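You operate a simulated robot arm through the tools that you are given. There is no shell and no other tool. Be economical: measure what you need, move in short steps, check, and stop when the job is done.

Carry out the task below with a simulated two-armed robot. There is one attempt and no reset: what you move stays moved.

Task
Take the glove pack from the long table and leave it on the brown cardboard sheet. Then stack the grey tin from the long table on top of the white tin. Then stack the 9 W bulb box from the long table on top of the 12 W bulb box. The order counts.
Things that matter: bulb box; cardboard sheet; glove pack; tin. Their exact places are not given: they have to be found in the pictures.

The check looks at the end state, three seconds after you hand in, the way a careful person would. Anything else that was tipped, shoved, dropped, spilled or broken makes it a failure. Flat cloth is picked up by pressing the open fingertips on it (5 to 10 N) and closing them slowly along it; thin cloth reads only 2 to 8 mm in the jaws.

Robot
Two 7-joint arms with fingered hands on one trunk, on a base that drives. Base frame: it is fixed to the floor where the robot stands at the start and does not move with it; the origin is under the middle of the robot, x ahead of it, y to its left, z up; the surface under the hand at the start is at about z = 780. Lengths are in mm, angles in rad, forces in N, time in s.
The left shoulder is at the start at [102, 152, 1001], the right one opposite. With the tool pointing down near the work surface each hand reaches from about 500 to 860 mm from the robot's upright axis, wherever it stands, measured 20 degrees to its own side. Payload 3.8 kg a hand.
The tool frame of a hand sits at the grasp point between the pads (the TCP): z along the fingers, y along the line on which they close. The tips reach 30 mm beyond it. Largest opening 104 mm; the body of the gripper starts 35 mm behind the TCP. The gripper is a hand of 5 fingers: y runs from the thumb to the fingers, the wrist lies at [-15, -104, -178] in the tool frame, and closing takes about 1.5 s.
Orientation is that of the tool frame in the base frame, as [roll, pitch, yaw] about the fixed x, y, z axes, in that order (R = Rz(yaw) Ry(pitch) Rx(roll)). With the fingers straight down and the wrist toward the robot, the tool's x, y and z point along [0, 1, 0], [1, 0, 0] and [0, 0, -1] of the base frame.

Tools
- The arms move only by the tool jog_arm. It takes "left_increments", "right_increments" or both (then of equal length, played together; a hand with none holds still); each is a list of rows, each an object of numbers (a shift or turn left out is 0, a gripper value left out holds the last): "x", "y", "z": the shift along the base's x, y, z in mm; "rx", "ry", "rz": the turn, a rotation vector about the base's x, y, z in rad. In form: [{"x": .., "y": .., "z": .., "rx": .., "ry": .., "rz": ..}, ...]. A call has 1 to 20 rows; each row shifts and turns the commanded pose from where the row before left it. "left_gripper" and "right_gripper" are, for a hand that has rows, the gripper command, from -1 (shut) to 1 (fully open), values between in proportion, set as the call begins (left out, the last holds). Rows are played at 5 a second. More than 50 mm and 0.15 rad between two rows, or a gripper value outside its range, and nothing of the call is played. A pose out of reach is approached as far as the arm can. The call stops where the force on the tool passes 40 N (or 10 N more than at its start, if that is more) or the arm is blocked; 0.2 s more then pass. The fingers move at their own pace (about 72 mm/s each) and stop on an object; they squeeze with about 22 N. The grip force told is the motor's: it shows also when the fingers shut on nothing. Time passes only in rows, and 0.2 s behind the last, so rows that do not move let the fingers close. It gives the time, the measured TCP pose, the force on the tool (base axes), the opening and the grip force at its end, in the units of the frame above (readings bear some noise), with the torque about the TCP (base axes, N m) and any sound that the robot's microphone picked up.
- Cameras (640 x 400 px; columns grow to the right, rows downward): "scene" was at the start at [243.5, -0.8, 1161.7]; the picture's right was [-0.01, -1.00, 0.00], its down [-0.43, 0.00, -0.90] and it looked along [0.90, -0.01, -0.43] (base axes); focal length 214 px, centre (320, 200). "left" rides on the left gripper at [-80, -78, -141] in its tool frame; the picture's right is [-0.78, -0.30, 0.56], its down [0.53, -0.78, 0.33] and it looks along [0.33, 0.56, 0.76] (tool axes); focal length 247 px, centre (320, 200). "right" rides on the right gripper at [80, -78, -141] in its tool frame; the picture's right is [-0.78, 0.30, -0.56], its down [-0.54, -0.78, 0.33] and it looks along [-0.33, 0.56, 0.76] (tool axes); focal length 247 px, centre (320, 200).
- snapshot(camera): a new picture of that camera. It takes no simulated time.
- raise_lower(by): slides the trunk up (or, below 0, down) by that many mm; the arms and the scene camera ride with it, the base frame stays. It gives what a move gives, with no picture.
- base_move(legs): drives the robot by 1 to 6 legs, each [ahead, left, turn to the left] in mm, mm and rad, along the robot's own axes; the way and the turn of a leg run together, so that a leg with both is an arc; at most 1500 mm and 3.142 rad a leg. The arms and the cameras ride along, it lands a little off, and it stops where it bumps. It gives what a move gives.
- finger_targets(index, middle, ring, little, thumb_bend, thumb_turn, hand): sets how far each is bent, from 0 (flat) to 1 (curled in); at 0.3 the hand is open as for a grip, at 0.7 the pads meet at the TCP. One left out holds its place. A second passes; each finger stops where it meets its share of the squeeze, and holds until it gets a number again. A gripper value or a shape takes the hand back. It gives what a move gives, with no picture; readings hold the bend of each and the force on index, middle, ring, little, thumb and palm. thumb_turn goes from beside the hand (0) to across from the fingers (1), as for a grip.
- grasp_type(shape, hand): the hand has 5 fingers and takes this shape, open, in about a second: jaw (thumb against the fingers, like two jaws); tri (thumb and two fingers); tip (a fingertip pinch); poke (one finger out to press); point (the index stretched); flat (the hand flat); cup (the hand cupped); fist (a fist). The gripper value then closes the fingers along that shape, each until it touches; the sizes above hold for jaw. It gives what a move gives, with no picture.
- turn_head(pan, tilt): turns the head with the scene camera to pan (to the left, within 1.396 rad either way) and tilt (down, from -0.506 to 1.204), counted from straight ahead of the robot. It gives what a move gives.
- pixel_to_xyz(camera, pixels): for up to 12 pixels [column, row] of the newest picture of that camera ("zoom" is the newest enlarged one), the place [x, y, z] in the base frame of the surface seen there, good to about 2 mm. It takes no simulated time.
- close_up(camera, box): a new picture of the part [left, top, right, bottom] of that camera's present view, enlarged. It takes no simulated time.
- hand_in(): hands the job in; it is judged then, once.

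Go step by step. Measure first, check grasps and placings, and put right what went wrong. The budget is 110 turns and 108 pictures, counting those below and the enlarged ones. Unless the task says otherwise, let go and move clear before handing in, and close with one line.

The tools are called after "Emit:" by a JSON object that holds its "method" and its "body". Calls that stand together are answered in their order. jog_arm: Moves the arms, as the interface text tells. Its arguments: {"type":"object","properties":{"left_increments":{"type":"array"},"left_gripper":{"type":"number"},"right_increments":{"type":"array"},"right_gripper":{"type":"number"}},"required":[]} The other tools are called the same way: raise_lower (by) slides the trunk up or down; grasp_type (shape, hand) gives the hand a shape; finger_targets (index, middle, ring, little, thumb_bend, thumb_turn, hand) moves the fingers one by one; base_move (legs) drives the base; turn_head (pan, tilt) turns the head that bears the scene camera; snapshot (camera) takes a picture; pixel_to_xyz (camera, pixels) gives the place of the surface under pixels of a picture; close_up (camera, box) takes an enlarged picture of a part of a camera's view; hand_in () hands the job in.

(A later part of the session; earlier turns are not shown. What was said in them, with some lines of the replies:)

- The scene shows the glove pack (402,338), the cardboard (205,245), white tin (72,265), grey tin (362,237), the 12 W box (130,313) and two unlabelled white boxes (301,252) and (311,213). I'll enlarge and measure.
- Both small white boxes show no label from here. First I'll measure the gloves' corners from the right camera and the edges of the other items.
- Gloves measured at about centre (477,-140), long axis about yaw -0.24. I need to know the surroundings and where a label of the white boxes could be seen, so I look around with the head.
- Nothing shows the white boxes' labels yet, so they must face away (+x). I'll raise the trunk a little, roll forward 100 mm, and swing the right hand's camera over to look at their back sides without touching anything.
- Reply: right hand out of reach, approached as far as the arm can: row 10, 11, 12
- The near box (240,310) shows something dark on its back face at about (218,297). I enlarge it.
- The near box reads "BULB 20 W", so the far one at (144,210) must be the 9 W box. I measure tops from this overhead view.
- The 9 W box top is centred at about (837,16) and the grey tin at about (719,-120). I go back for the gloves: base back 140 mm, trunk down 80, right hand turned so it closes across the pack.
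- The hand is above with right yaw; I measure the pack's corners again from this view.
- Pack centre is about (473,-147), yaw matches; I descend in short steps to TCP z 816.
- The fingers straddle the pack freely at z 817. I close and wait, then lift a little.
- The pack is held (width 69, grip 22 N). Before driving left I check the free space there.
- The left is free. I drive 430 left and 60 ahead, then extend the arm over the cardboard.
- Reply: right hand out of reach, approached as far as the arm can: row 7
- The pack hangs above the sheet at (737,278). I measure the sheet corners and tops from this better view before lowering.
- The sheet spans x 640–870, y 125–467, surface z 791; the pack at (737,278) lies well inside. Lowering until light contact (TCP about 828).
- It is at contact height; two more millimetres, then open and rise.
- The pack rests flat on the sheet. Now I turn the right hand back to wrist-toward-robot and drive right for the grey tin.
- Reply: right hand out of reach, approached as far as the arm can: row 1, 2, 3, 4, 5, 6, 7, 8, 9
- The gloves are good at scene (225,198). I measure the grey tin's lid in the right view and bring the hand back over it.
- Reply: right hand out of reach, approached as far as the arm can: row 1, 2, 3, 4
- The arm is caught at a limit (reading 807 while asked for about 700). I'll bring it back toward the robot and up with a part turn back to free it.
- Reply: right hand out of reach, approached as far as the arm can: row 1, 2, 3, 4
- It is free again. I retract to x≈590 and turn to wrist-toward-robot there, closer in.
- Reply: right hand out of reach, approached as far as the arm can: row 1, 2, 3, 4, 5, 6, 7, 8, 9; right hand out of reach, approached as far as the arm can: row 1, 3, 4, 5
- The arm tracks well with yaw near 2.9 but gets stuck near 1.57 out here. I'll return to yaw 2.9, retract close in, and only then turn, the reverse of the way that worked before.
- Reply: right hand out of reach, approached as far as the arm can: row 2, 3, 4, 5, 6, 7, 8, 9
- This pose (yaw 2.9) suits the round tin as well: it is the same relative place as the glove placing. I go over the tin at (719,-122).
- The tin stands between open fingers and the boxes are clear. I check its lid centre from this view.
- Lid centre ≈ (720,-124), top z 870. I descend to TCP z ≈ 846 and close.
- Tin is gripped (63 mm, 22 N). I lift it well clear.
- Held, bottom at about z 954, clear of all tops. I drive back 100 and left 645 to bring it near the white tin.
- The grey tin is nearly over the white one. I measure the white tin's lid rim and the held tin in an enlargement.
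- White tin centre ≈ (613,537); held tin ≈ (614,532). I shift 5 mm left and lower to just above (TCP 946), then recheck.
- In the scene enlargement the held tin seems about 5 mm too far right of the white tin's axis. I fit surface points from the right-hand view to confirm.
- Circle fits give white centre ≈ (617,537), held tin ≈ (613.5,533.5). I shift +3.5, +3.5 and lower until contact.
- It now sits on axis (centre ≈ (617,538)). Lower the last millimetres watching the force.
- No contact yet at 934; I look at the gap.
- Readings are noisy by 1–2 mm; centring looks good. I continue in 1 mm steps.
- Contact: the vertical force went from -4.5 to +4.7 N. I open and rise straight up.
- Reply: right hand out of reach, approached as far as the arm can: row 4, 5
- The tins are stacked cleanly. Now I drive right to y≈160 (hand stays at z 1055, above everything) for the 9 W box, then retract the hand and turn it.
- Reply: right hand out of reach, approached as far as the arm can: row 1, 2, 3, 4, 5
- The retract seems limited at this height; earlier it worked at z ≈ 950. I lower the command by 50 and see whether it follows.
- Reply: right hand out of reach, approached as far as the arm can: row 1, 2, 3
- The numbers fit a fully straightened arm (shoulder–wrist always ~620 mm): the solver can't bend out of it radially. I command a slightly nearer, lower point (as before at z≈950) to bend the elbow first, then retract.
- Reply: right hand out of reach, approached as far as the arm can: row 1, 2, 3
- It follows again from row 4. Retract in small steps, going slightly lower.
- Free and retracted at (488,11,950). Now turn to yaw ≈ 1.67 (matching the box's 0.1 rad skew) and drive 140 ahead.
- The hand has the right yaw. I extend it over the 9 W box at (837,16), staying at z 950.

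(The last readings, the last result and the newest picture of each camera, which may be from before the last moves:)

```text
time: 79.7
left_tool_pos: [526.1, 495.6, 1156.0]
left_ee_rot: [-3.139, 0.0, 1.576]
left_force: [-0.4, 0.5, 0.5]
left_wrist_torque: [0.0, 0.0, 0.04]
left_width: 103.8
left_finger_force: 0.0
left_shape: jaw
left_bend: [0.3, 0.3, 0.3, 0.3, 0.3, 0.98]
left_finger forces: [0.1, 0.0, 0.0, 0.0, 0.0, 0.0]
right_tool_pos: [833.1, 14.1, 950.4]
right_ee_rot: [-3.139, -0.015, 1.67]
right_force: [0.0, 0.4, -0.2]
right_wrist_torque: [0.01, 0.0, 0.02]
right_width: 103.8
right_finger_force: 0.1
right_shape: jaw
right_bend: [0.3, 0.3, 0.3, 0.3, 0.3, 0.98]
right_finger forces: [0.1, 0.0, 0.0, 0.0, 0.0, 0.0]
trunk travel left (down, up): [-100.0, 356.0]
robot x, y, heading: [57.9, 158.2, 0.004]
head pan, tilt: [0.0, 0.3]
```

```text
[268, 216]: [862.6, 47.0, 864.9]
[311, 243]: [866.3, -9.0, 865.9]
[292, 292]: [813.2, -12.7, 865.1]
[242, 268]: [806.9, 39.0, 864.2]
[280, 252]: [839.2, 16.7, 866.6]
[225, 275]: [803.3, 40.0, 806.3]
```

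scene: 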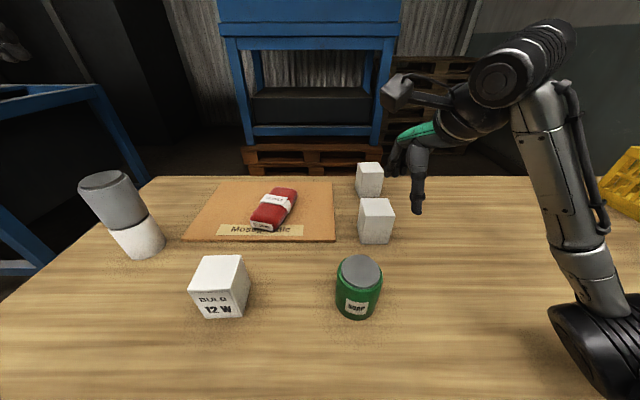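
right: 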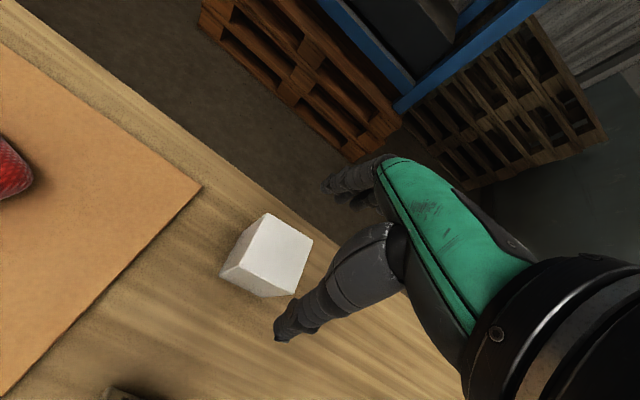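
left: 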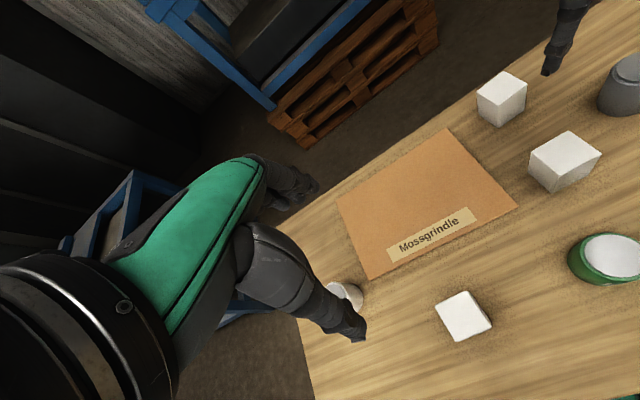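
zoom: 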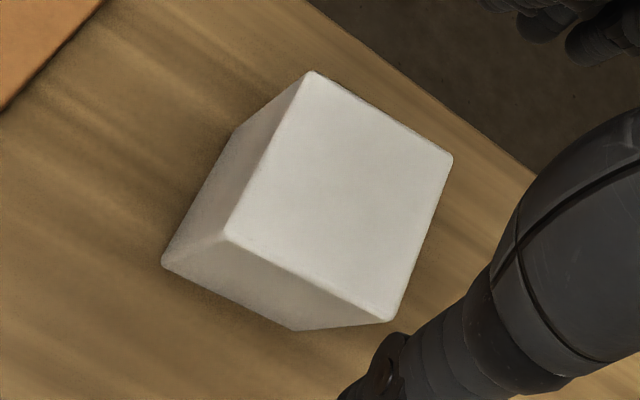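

Box centre (837,16), yaw 0.10, matching the hand. I descend to TCP z 842 and close.

Emit:
{"method": "jog_arm", "body": {"right_increments": [{"x": 4, "y": 2, "z": -10}, {"z": -25}, {"z": -25}, {"z": -20}, {"z": -15}, {"z": -13}]}}

Emit:
{"method": "snapshot", "body": {"camera": "right"}}

```text
time: 81.1
left_tool_pos: [526.7, 495.7, 1157.3]
left_ee_rot: [-3.142, 0.0, 1.576]
left_force: [-0.4, -0.6, 0.5]
left_wrist_torque: [0.0, 0.02, -0.02]
left_width: 103.5
left_finger_force: 0.1
left_shape: jaw
left_bend: [0.3, 0.3, 0.3, 0.3, 0.3, 0.98]
left_finger forces: [0.0, 0.0, 0.0, 0.1, 0.0, 0.0]
right_tool_pos: [835.9, 14.9, 842.0]
right_ee_rot: [3.141, -0.016, 1.668]
right_force: [1.5, -0.1, 0.4]
right_wrist_torque: [-0.01, -0.04, 0.0]
right_width: 103.8
right_finger_force: 0.0
right_shape: jaw
right_bend: [0.3, 0.3, 0.3, 0.3, 0.3, 0.98]
right_finger forces: [0.7, 0.1, 0.1, 0.1, 0.0, 0.1]
trunk travel left (down, up): [-100.0, 356.0]
robot x, y, heading: [61.3, 160.6, 0.003]
head pan, tilt: [0.0, 0.3]
```

```text
60 pictures are left
```

right: 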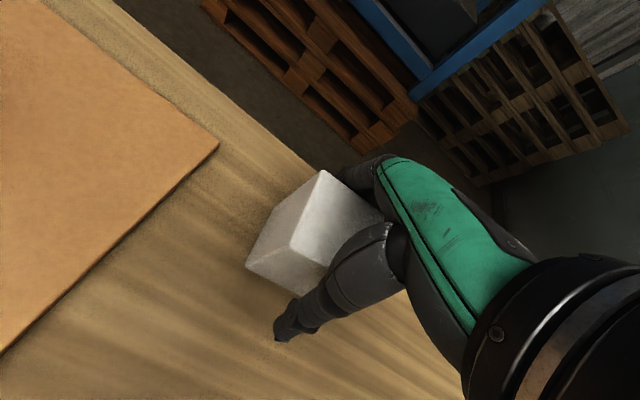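

The box is between thumb and fingers. Closing, then lifting.

Emit:
{"method": "jog_arm", "body": {"right_gripper": -1, "right_increments": [{}, {}, {}, {}, {}, {}, {}, {}, {}, {}]}}

Emit:
{"method": "jog_arm", "body": {"right_increments": [{"z": 10}, {"z": 20}, {"z": 30}, {"z": 30}, {"z": 30}]}}

Emit:
{"method": "snapshot", "body": {"camera": "right"}}

```text
time: 83.3
left_tool_pos: [524.8, 495.9, 1157.8]
left_ee_rot: [-3.141, 0.0, 1.574]
left_force: [0.0, 0.2, -0.4]
left_wrist_torque: [0.01, -0.04, -0.01]
left_width: 103.7
left_finger_force: 0.1
left_shape: jaw
left_bend: [0.3, 0.3, 0.3, 0.3, 0.3, 0.98]
left_finger forces: [0.1, 0.0, 0.0, 0.1, 0.0, 0.1]
right_tool_pos: [836.1, 16.0, 842.7]
right_ee_rot: [-3.14, -0.019, 1.67]
right_force: [-1.0, 0.6, 0.8]
right_wrist_torque: [-0.02, 0.16, -0.03]
right_width: 65.0
right_finger_force: 22.1
right_shape: jaw
right_bend: [0.4, 0.42, 0.37, 0.39, 0.68, 1.0]
right_finger forces: [12.2, 7.3, 0.1, 0.0, 20.0, 0.0]
trunk travel left (down, up): [-100.0, 356.0]
robot x, y, heading: [60.0, 157.7, 0.005]
head pan, tilt: [0.0, 0.3]
```

```text
time: 84.5
left_tool_pos: [525.3, 494.9, 1156.1]
left_ee_rot: [3.141, 0.0, 1.573]
left_force: [-0.3, -0.2, -0.5]
left_wrist_torque: [0.0, -0.01, 0.02]
left_width: 103.6
left_finger_force: 0.1
left_shape: jaw
left_bend: [0.3, 0.3, 0.3, 0.3, 0.3, 0.98]
left_finger forces: [0.0, 0.0, 0.1, 0.1, 0.1, 0.0]
right_tool_pos: [833.9, 16.4, 963.9]
right_ee_rot: [-3.139, -0.017, 1.67]
right_force: [0.1, 0.0, -1.0]
right_wrist_torque: [0.0, 0.02, -0.02]
right_width: 64.9
right_finger_force: 22.1
right_shape: jaw
right_bend: [0.4, 0.42, 0.37, 0.39, 0.68, 1.0]
right_finger forces: [11.7, 8.5, 0.1, 0.2, 19.5, 0.0]
trunk travel left (down, up): [-100.0, 356.0]
robot x, y, heading: [60.2, 157.3, 0.001]
head pan, tilt: [0.0, 0.3]
```

```text
59 pictures are left
```

right: 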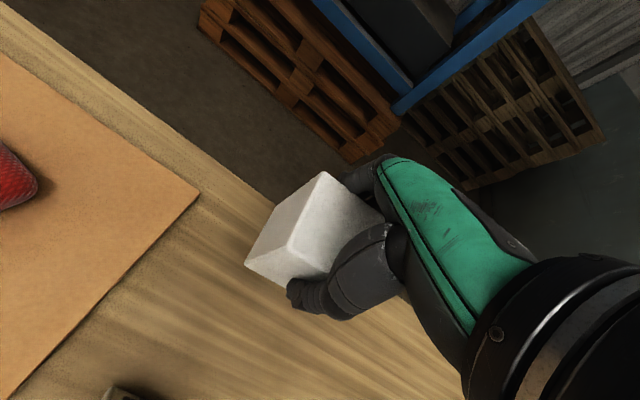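

The 9 W box is held (65 mm, 22 N). I raise a bit more and retract, then drive back and left toward the 12 W box.

Emit:
{"method": "jog_arm", "body": {"right_increments": [{"x": -15, "z": 10}, {"x": -20, "z": 10}, {"x": -30}, {"x": -30}, {"x": -30}, {"x": -30}, {"x": -30}, {"x": -25}]}}

Emit:
{"method": "base_move", "body": {"legs": [[-125, 0, 0], [0, 304, 0]]}}

Emit:
{"method": "snapshot", "body": {"camera": "scene"}}

Emit:
{"method": "snapshot", "body": {"camera": "right"}}

```text
time: 86.3
left_tool_pos: [525.2, 495.4, 1158.2]
left_ee_rot: [-3.14, -0.001, 1.575]
left_force: [0.7, -0.5, 0.4]
left_wrist_torque: [-0.01, 0.01, -0.02]
left_width: 103.6
left_finger_force: 0.0
left_shape: jaw
left_bend: [0.3, 0.3, 0.3, 0.3, 0.3, 0.98]
left_finger forces: [0.1, 0.0, 0.0, 0.2, 0.0, 0.1]
right_tool_pos: [624.5, 16.4, 982.2]
right_ee_rot: [-3.14, -0.018, 1.668]
right_force: [-0.1, -0.7, -0.6]
right_wrist_torque: [0.04, 0.02, 0.0]
right_width: 65.0
right_finger_force: 21.9
right_shape: jaw
right_bend: [0.4, 0.42, 0.37, 0.39, 0.68, 1.0]
right_finger forces: [11.5, 8.6, 0.0, 0.1, 19.4, 0.1]
trunk travel left (down, up): [-100.0, 356.0]
robot x, y, heading: [56.6, 161.0, 0.004]
head pan, tilt: [0.0, 0.3]
```

```text
time: 89.2
left_tool_pos: [399.5, 803.0, 1155.9]
left_ee_rot: [-3.142, 0.001, 1.574]
left_force: [0.3, 0.0, 0.6]
left_wrist_torque: [-0.02, 0.02, -0.02]
left_width: 103.5
left_finger_force: 0.0
left_shape: jaw
left_bend: [0.3, 0.3, 0.3, 0.3, 0.3, 0.98]
left_finger forces: [0.1, 0.2, 0.0, 0.1, 0.1, 0.0]
right_tool_pos: [499.3, 321.9, 982.5]
right_ee_rot: [-3.14, -0.017, 1.67]
right_force: [0.1, 0.3, -1.5]
right_wrist_torque: [0.01, -0.03, 0.0]
right_width: 64.9
right_finger_force: 21.9
right_shape: jaw
right_bend: [0.4, 0.42, 0.37, 0.39, 0.68, 1.0]
right_finger forces: [11.5, 8.5, 0.0, 0.1, 19.3, 0.0]
trunk travel left (down, up): [-100.0, 356.0]
robot x, y, heading: [-64.2, 465.1, 0.003]
head pan, tilt: [0.0, 0.3]
```

```text
58 pictures are left
```

scene: 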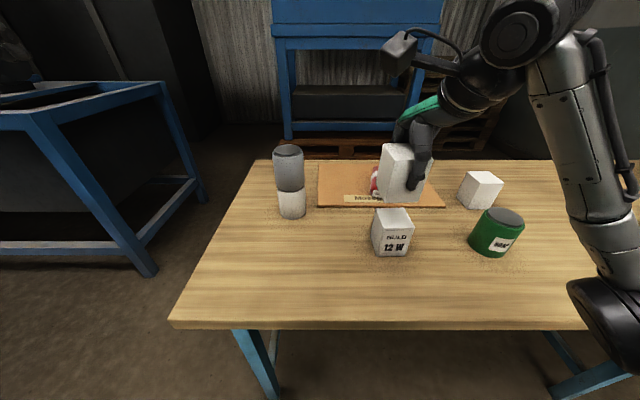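

```text
57 pictures are left
```

right: 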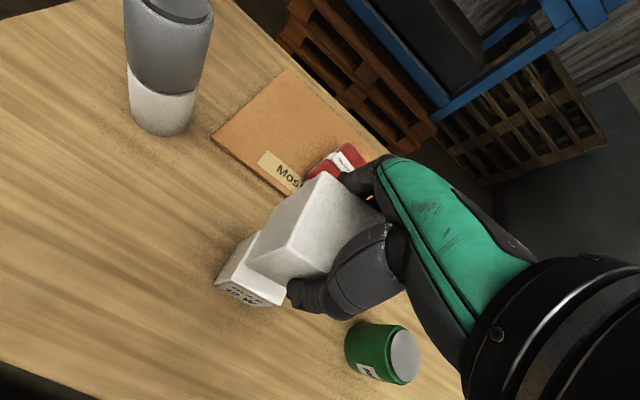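

The held box is above the 12 W box. I enlarge and measure both.

Emit:
{"method": "close_up", "body": {"camera": "scene", "box": [340, 135, 440, 265]}}

```text
3.08 times, centred on (390, 200) of scene
```

zoom: 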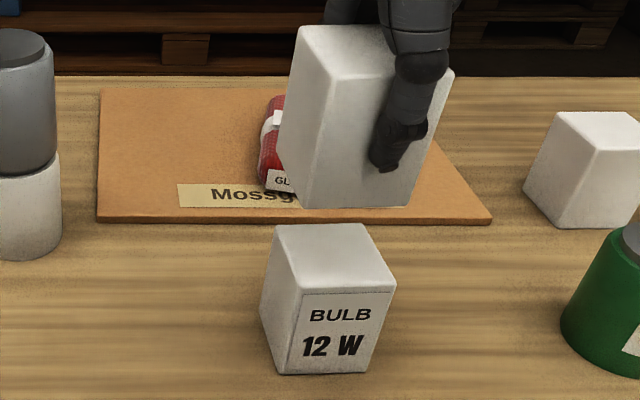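

Emit:
{"method": "pixel_to_xyz", "body": {"camera": "zoom", "pixels": [[278, 228], [361, 226], [392, 285], [304, 289], [330, 255], [305, 325], [380, 330], [268, 280], [325, 100], [325, 180], [370, 190], [410, 180]]}}

Emit:
{"method": "close_up", "body": {"camera": "right", "box": [200, 160, 400, 320]}}

Emit:
{"method": "pixel_to_xyz", "body": {"camera": "zoom", "pixels": [[210, 160], [230, 330], [330, 310], [380, 60], [300, 230], [280, 270], [200, 300], [400, 180]]}}

```text
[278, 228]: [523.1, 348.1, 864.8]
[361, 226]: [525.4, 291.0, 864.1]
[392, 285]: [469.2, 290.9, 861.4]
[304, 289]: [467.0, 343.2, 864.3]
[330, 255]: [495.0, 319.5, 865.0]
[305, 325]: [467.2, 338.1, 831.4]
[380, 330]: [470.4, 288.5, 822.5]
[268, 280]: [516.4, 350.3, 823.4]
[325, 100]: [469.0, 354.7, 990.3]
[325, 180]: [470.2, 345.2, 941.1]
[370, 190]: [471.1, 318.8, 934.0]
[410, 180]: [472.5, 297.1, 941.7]
```

```text
2.50 times, centred on (300, 240) of right
```

zoom: 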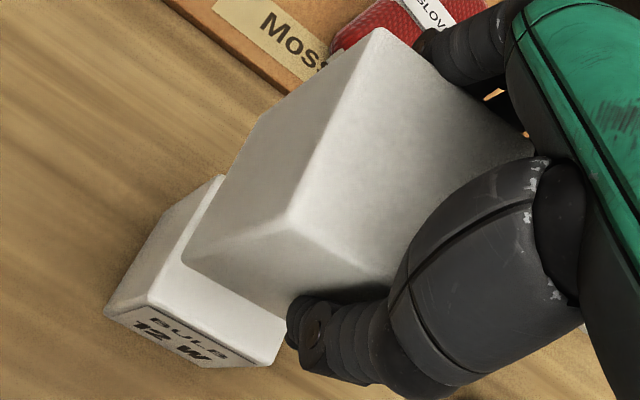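

```text
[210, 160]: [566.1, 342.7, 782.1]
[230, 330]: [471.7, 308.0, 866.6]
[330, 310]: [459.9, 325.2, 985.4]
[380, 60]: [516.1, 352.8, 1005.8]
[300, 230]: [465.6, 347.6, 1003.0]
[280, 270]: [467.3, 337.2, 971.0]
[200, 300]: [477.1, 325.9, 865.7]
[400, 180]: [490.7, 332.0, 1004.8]
```

12 W top centre ≈ (496,319), held box ≈ (499,322), yaw nearly equal. Shift (-2.5,-2.5) and lower to just above.

Emit:
{"method": "jog_arm", "body": {"right_increments": [{"x": -2.5, "y": -2.5, "z": -10}, {"z": -15}, {"z": -12}, {"z": -8}, {"z": -3}]}}

Emit:
{"method": "close_up", "body": {"camera": "scene", "box": [350, 160, 430, 265]}}

Emit:
{"method": "pixel_to_xyz", "body": {"camera": "zoom", "pixels": [[300, 200], [350, 210], [400, 200], [300, 290], [350, 300], [400, 310], [290, 220], [270, 200]]}}

Emit:
{"method": "close_up", "body": {"camera": "right", "box": [200, 160, 400, 320]}}

```text
time: 90.4
left_tool_pos: [399.2, 801.4, 1157.8]
left_ee_rot: [3.141, 0.0, 1.574]
left_force: [0.1, 0.1, 0.0]
left_wrist_torque: [0.0, 0.01, -0.02]
left_width: 104.2
left_finger_force: 0.0
left_shape: jaw
left_bend: [0.3, 0.3, 0.3, 0.3, 0.3, 0.98]
left_finger forces: [0.1, 0.0, 0.1, 0.0, 0.0, 0.0]
right_tool_pos: [496.2, 317.5, 935.2]
right_ee_rot: [-3.141, -0.017, 1.669]
right_force: [-0.1, 0.0, -0.6]
right_wrist_torque: [-0.02, 0.01, 0.04]
right_width: 64.8
right_finger_force: 21.7
right_shape: jaw
right_bend: [0.4, 0.42, 0.37, 0.39, 0.68, 1.0]
right_finger forces: [11.3, 8.5, 0.2, 0.0, 19.2, 0.0]
trunk travel left (down, up): [-100.0, 356.0]
robot x, y, heading: [-67.6, 460.6, 0.006]
head pan, tilt: [0.0, 0.3]
```

```text
3.81 times, centred on (390, 212) of scene
```

zoom: 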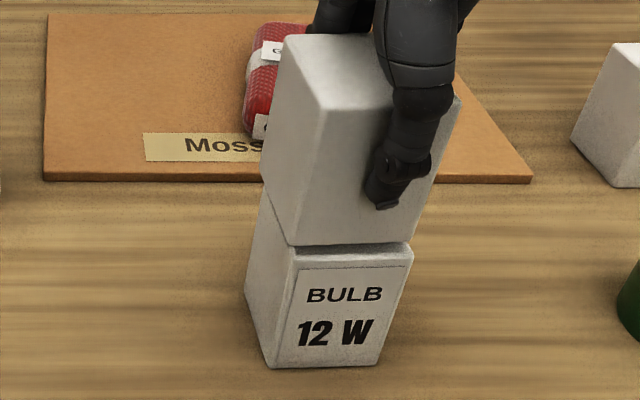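

```text
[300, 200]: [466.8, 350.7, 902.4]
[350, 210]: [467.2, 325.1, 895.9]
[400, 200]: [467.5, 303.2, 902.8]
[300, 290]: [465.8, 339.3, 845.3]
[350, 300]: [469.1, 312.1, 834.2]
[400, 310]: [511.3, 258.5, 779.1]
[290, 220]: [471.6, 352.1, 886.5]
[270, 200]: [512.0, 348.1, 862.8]
```

```text
2.50 times, centred on (300, 240) of right
```

zoom: 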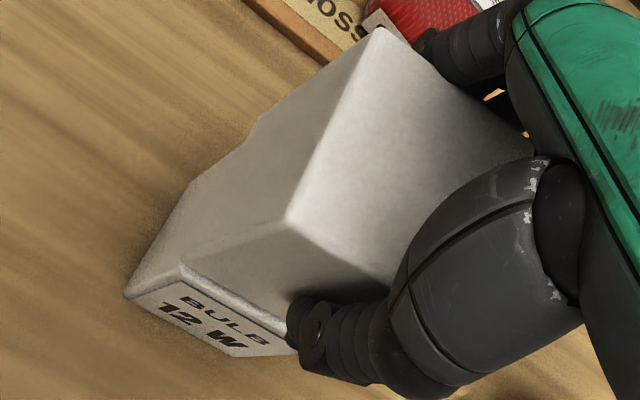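

The edges coincide within about 2 mm; the held box needs about +0.05 rad yaw. I apply that and lower to contact.

Emit:
{"method": "jog_arm", "body": {"right_increments": [{"rz": 0.05}, {"z": -2}, {"z": -1}, {"z": -1}, {}]}}

Emit:
{"method": "jog_arm", "body": {"right_increments": [{"z": -1}, {}]}}

Emit:
{"method": "jog_arm", "body": {"right_increments": [{"z": -1}, {}]}}

Emit:
{"method": "close_up", "body": {"camera": "scene", "box": [350, 160, 430, 265]}}

```text
time: 91.6
left_tool_pos: [399.0, 800.8, 1156.8]
left_ee_rot: [3.141, 0.0, 1.576]
left_force: [-0.4, 0.9, 0.0]
left_wrist_torque: [-0.02, 0.04, 0.02]
left_width: 103.5
left_finger_force: 0.1
left_shape: jaw
left_bend: [0.3, 0.3, 0.3, 0.3, 0.3, 0.98]
left_finger forces: [0.1, 0.0, 0.0, 0.0, 0.1, 0.0]
right_tool_pos: [497.9, 318.2, 931.1]
right_ee_rot: [-3.14, -0.018, 1.72]
right_force: [-0.5, 0.0, -1.2]
right_wrist_torque: [-0.02, -0.02, 0.0]
right_width: 64.9
right_finger_force: 22.1
right_shape: jaw
right_bend: [0.4, 0.42, 0.37, 0.39, 0.68, 1.0]
right_finger forces: [11.2, 8.6, 0.1, 0.1, 19.3, 0.0]
trunk travel left (down, up): [-100.0, 356.0]
robot x, y, heading: [-64.1, 462.4, 0.005]
head pan, tilt: [0.0, 0.3]
```

```text
time: 92.2
left_tool_pos: [399.8, 801.0, 1157.0]
left_ee_rot: [-3.139, 0.0, 1.574]
left_force: [0.6, -0.5, -0.6]
left_wrist_torque: [0.02, 0.03, 0.01]
left_width: 103.8
left_finger_force: 0.1
left_shape: jaw
left_bend: [0.3, 0.3, 0.3, 0.3, 0.3, 0.98]
left_finger forces: [0.0, 0.0, 0.0, 0.1, 0.1, 0.0]
right_tool_pos: [497.2, 318.6, 929.9]
right_ee_rot: [-3.139, -0.017, 1.721]
right_force: [0.0, -0.1, -0.6]
right_wrist_torque: [-0.01, -0.01, 0.01]
right_width: 64.7
right_finger_force: 22.1
right_shape: jaw
right_bend: [0.4, 0.42, 0.37, 0.39, 0.68, 1.0]
right_finger forces: [11.3, 8.4, 0.1, 0.0, 19.3, 0.1]
trunk travel left (down, up): [-100.0, 356.0]
robot x, y, heading: [-67.5, 463.1, 0.009]
head pan, tilt: [0.0, 0.3]
```

```text
time: 92.8
left_tool_pos: [399.2, 800.2, 1157.9]
left_ee_rot: [-3.141, 0.0, 1.573]
left_force: [-1.6, 0.5, -0.9]
left_wrist_torque: [0.02, 0.03, -0.02]
left_width: 103.4
left_finger_force: 0.2
left_shape: jaw
left_bend: [0.3, 0.3, 0.3, 0.3, 0.3, 0.98]
left_finger forces: [0.0, 0.0, 0.1, 0.0, 0.0, 0.0]
right_tool_pos: [496.2, 319.2, 928.6]
right_ee_rot: [-3.14, -0.016, 1.718]
right_force: [0.1, 0.0, -0.6]
right_wrist_torque: [0.01, 0.0, 0.01]
right_width: 65.0
right_finger_force: 22.1
right_shape: jaw
right_bend: [0.4, 0.42, 0.37, 0.39, 0.68, 1.0]
right_finger forces: [11.5, 8.6, 0.1, 0.0, 19.3, 0.0]
trunk travel left (down, up): [-100.0, 356.0]
robot x, y, heading: [-68.6, 466.3, -0.0]
head pan, tilt: [0.0, 0.3]
```

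```text
3.81 times, centred on (390, 212) of scene
```

zoom: 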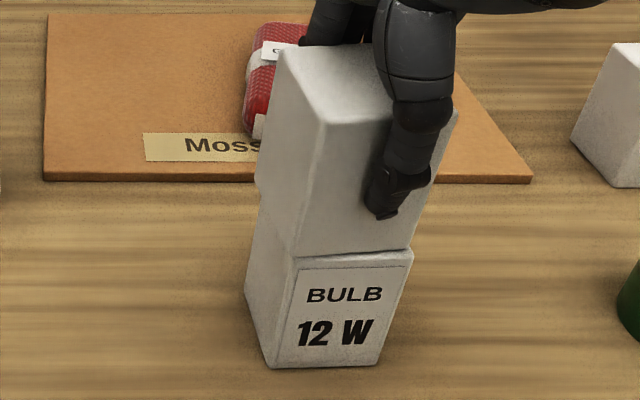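

Edges run parallel now; not in contact yet. Two more 1 mm steps.

Emit:
{"method": "jog_arm", "body": {"right_increments": [{"z": -1}, {}]}}

Emit:
{"method": "jog_arm", "body": {"right_increments": [{"z": -1}, {}]}}

```text
time: 93.4
left_tool_pos: [399.3, 801.5, 1156.8]
left_ee_rot: [3.141, 0.0, 1.574]
left_force: [-0.7, -0.7, 0.2]
left_wrist_torque: [-0.01, -0.01, -0.05]
left_width: 104.0
left_finger_force: 0.1
left_shape: jaw
left_bend: [0.3, 0.3, 0.3, 0.3, 0.3, 0.98]
left_finger forces: [0.0, 0.0, 0.1, 0.0, 0.0, 0.1]
right_tool_pos: [496.6, 316.9, 927.8]
right_ee_rot: [3.141, -0.018, 1.72]
right_force: [-0.2, 0.8, 2.0]
right_wrist_torque: [0.01, 0.07, 0.0]
right_width: 65.0
right_finger_force: 21.8
right_shape: jaw
right_bend: [0.4, 0.42, 0.37, 0.39, 0.68, 1.0]
right_finger forces: [12.4, 8.3, 0.2, 0.0, 19.6, 0.0]
trunk travel left (down, up): [-100.0, 356.0]
robot x, y, heading: [-69.2, 461.0, 0.003]
head pan, tilt: [0.0, 0.3]
```

```text
time: 94.0
left_tool_pos: [398.7, 801.5, 1157.4]
left_ee_rot: [3.14, 0.001, 1.575]
left_force: [0.6, -0.5, 0.0]
left_wrist_torque: [0.0, 0.04, 0.03]
left_width: 103.8
left_finger_force: 0.0
left_shape: jaw
left_bend: [0.3, 0.3, 0.3, 0.3, 0.3, 0.98]
left_finger forces: [0.0, 0.1, 0.0, 0.1, 0.1, 0.0]
right_tool_pos: [496.4, 319.8, 927.0]
right_ee_rot: [3.141, -0.018, 1.721]
right_force: [0.4, 0.5, 6.9]
right_wrist_torque: [0.0, 0.22, -0.03]
right_width: 64.9
right_finger_force: 22.3
right_shape: jaw
right_bend: [0.4, 0.42, 0.37, 0.39, 0.68, 1.0]
right_finger forces: [14.2, 7.9, 0.2, 0.1, 20.5, 0.0]
trunk travel left (down, up): [-100.0, 356.0]
robot x, y, heading: [-66.9, 464.1, -0.002]
head pan, tilt: [0.0, 0.3]
```

Contact at about 7 N. I open in place and look before rising.

Emit:
{"method": "jog_arm", "body": {"right_gripper": 1, "right_increments": [{}, {}, {}, {}, {}, {}, {}, {}, {}]}}

Emit:
{"method": "jog_arm", "body": {"right_increments": [{"z": 15}, {"z": 25}, {"z": 30}, {"z": 30}]}}

Emit:
{"method": "snapshot", "body": {"camera": "scene"}}

Emit:
{"method": "close_up", "body": {"camera": "right", "box": [140, 160, 400, 340]}}

```text
time: 96.0
left_tool_pos: [399.1, 801.1, 1156.4]
left_ee_rot: [-3.14, 0.0, 1.575]
left_force: [-0.5, 0.3, 0.5]
left_wrist_torque: [-0.01, 0.03, 0.0]
left_width: 103.8
left_finger_force: 0.0
left_shape: jaw
left_bend: [0.3, 0.3, 0.3, 0.3, 0.3, 0.98]
left_finger forces: [0.1, 0.1, 0.0, 0.0, 0.0, 0.1]
right_tool_pos: [496.3, 318.6, 926.0]
right_ee_rot: [-3.14, -0.019, 1.719]
right_force: [0.3, -0.3, 0.6]
right_wrist_torque: [-0.04, -0.03, 0.0]
right_width: 103.7
right_finger_force: 0.0
right_shape: jaw
right_bend: [0.3, 0.3, 0.3, 0.3, 0.3, 0.98]
right_finger forces: [0.1, 0.0, 0.0, 0.1, 0.0, 0.0]
trunk travel left (down, up): [-100.0, 356.0]
robot x, y, heading: [-66.4, 462.2, 0.003]
head pan, tilt: [0.0, 0.3]
```

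```text
time: 97.0
left_tool_pos: [397.9, 800.5, 1157.4]
left_ee_rot: [3.14, 0.0, 1.576]
left_force: [1.0, -0.1, -0.7]
left_wrist_torque: [-0.01, -0.01, 0.02]
left_width: 103.6
left_finger_force: 0.1
left_shape: jaw
left_bend: [0.3, 0.3, 0.3, 0.3, 0.3, 0.98]
left_finger forces: [0.0, 0.1, 0.0, 0.1, 0.1, 0.1]
right_tool_pos: [496.0, 319.6, 1026.4]
right_ee_rot: [-3.14, -0.017, 1.722]
right_force: [0.7, -1.3, -0.2]
right_wrist_torque: [0.02, 0.02, -0.03]
right_width: 103.6
right_finger_force: 0.1
right_shape: jaw
right_bend: [0.3, 0.3, 0.3, 0.3, 0.3, 0.98]
right_finger forces: [0.0, 0.0, 0.1, 0.1, 0.0, 0.1]
trunk travel left (down, up): [-100.0, 356.0]
robot x, y, heading: [-67.2, 462.1, -0.0]
head pan, tilt: [0.0, 0.3]
```

```text
51 pictures are left
```

scene: 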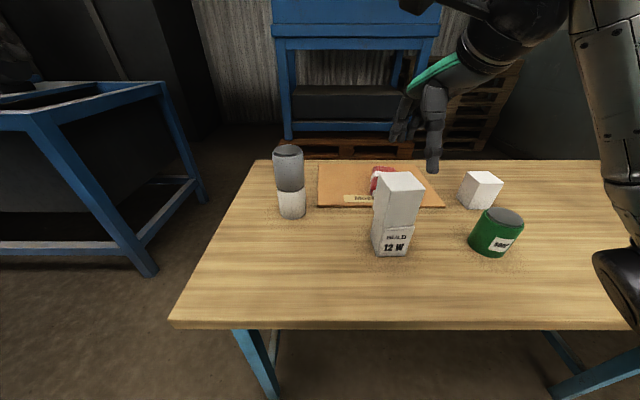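

```text
2.22 times, centred on (270, 250) of right
```

zoom: 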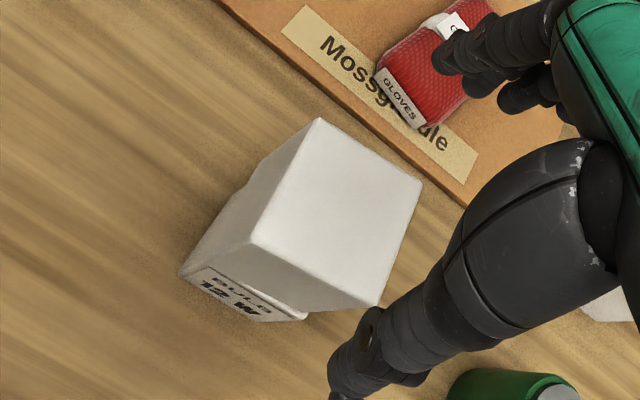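

Both stacks stand square and the gloves lie on the sheet. I raise the hand further and back the base off to check everything once more.

Emit:
{"method": "jog_arm", "body": {"right_increments": [{"z": 20}, {"z": 20}]}}

Emit:
{"method": "base_move", "body": {"legs": [[-250, 0, 0]]}}

Emit:
{"method": "snapshot", "body": {"camera": "scene"}}

Emit:
{"method": "close_up", "body": {"camera": "scene", "box": [260, 130, 500, 260]}}

```text
time: 97.6
left_tool_pos: [398.2, 800.8, 1157.3]
left_ee_rot: [3.141, 0.0, 1.575]
left_force: [0.4, -0.1, 0.3]
left_wrist_torque: [0.0, 0.02, 0.0]
left_width: 103.7
left_finger_force: 0.0
left_shape: jaw
left_bend: [0.3, 0.3, 0.3, 0.3, 0.3, 0.98]
left_finger forces: [0.0, 0.1, 0.0, 0.0, 0.0, 0.0]
right_tool_pos: [496.2, 320.4, 1065.8]
right_ee_rot: [-3.14, -0.015, 1.718]
right_force: [0.5, 0.1, 0.4]
right_wrist_torque: [0.01, 0.0, 0.01]
right_width: 103.8
right_finger_force: 0.1
right_shape: jaw
right_bend: [0.3, 0.3, 0.3, 0.3, 0.3, 0.98]
right_finger forces: [0.0, 0.0, 0.1, 0.1, 0.1, 0.0]
trunk travel left (down, up): [-100.0, 356.0]
robot x, y, heading: [-69.0, 463.9, 0.003]
head pan, tilt: [0.0, 0.3]
```

```text
time: 99.5
left_tool_pos: [142.8, 800.1, 1157.1]
left_ee_rot: [-3.142, 0.002, 1.575]
left_force: [-0.3, 0.4, 0.4]
left_wrist_torque: [0.03, 0.0, -0.03]
left_width: 103.7
left_finger_force: 0.1
left_shape: jaw
left_bend: [0.3, 0.3, 0.3, 0.3, 0.3, 0.98]
left_finger forces: [0.0, 0.0, 0.0, 0.0, 0.1, 0.1]
right_tool_pos: [241.3, 320.1, 1065.6]
right_ee_rot: [-3.14, -0.017, 1.723]
right_force: [-0.4, -0.8, 0.2]
right_wrist_torque: [-0.01, -0.04, 0.02]
right_width: 104.0
right_finger_force: 0.0
right_shape: jaw
right_bend: [0.3, 0.3, 0.3, 0.3, 0.3, 0.98]
right_finger forces: [0.0, 0.0, 0.0, 0.1, 0.1, 0.0]
trunk travel left (down, up): [-100.0, 356.0]
robot x, y, heading: [-320.9, 463.9, 0.002]
head pan, tilt: [0.0, 0.3]
```

```text
49 pictures are left
```

scene: 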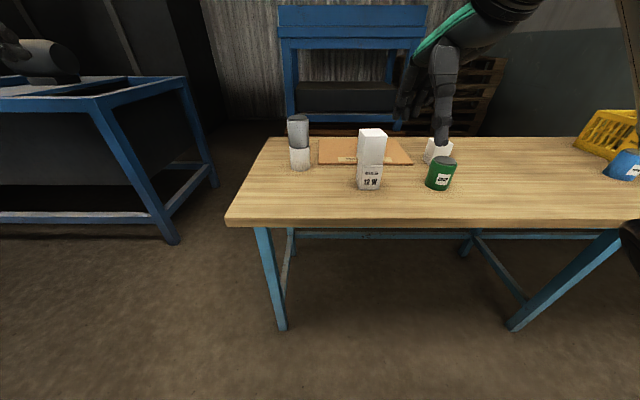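

```text
2.67 times, centred on (380, 195) of scene
```

zoom: 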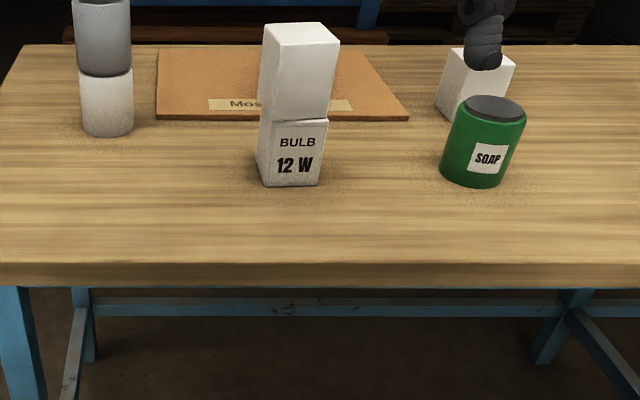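

The final view shows both stacks standing, at (298,145) and (370,158). The 20 W box, soap and crate are untouched, and both hands are empty and clear, so I hand in.

Emit:
{"method": "hand_in", "body": {}}

```text
The job is handed in.
```

The glove pack is on the cardboard sheet, the grey tin is on the white tin, and the 9 W box is on the 12 W box, done in that order. I never saw the 9 W label itself: the other loose bulb box read 20 W, so I took the remaining one as the 9 W.
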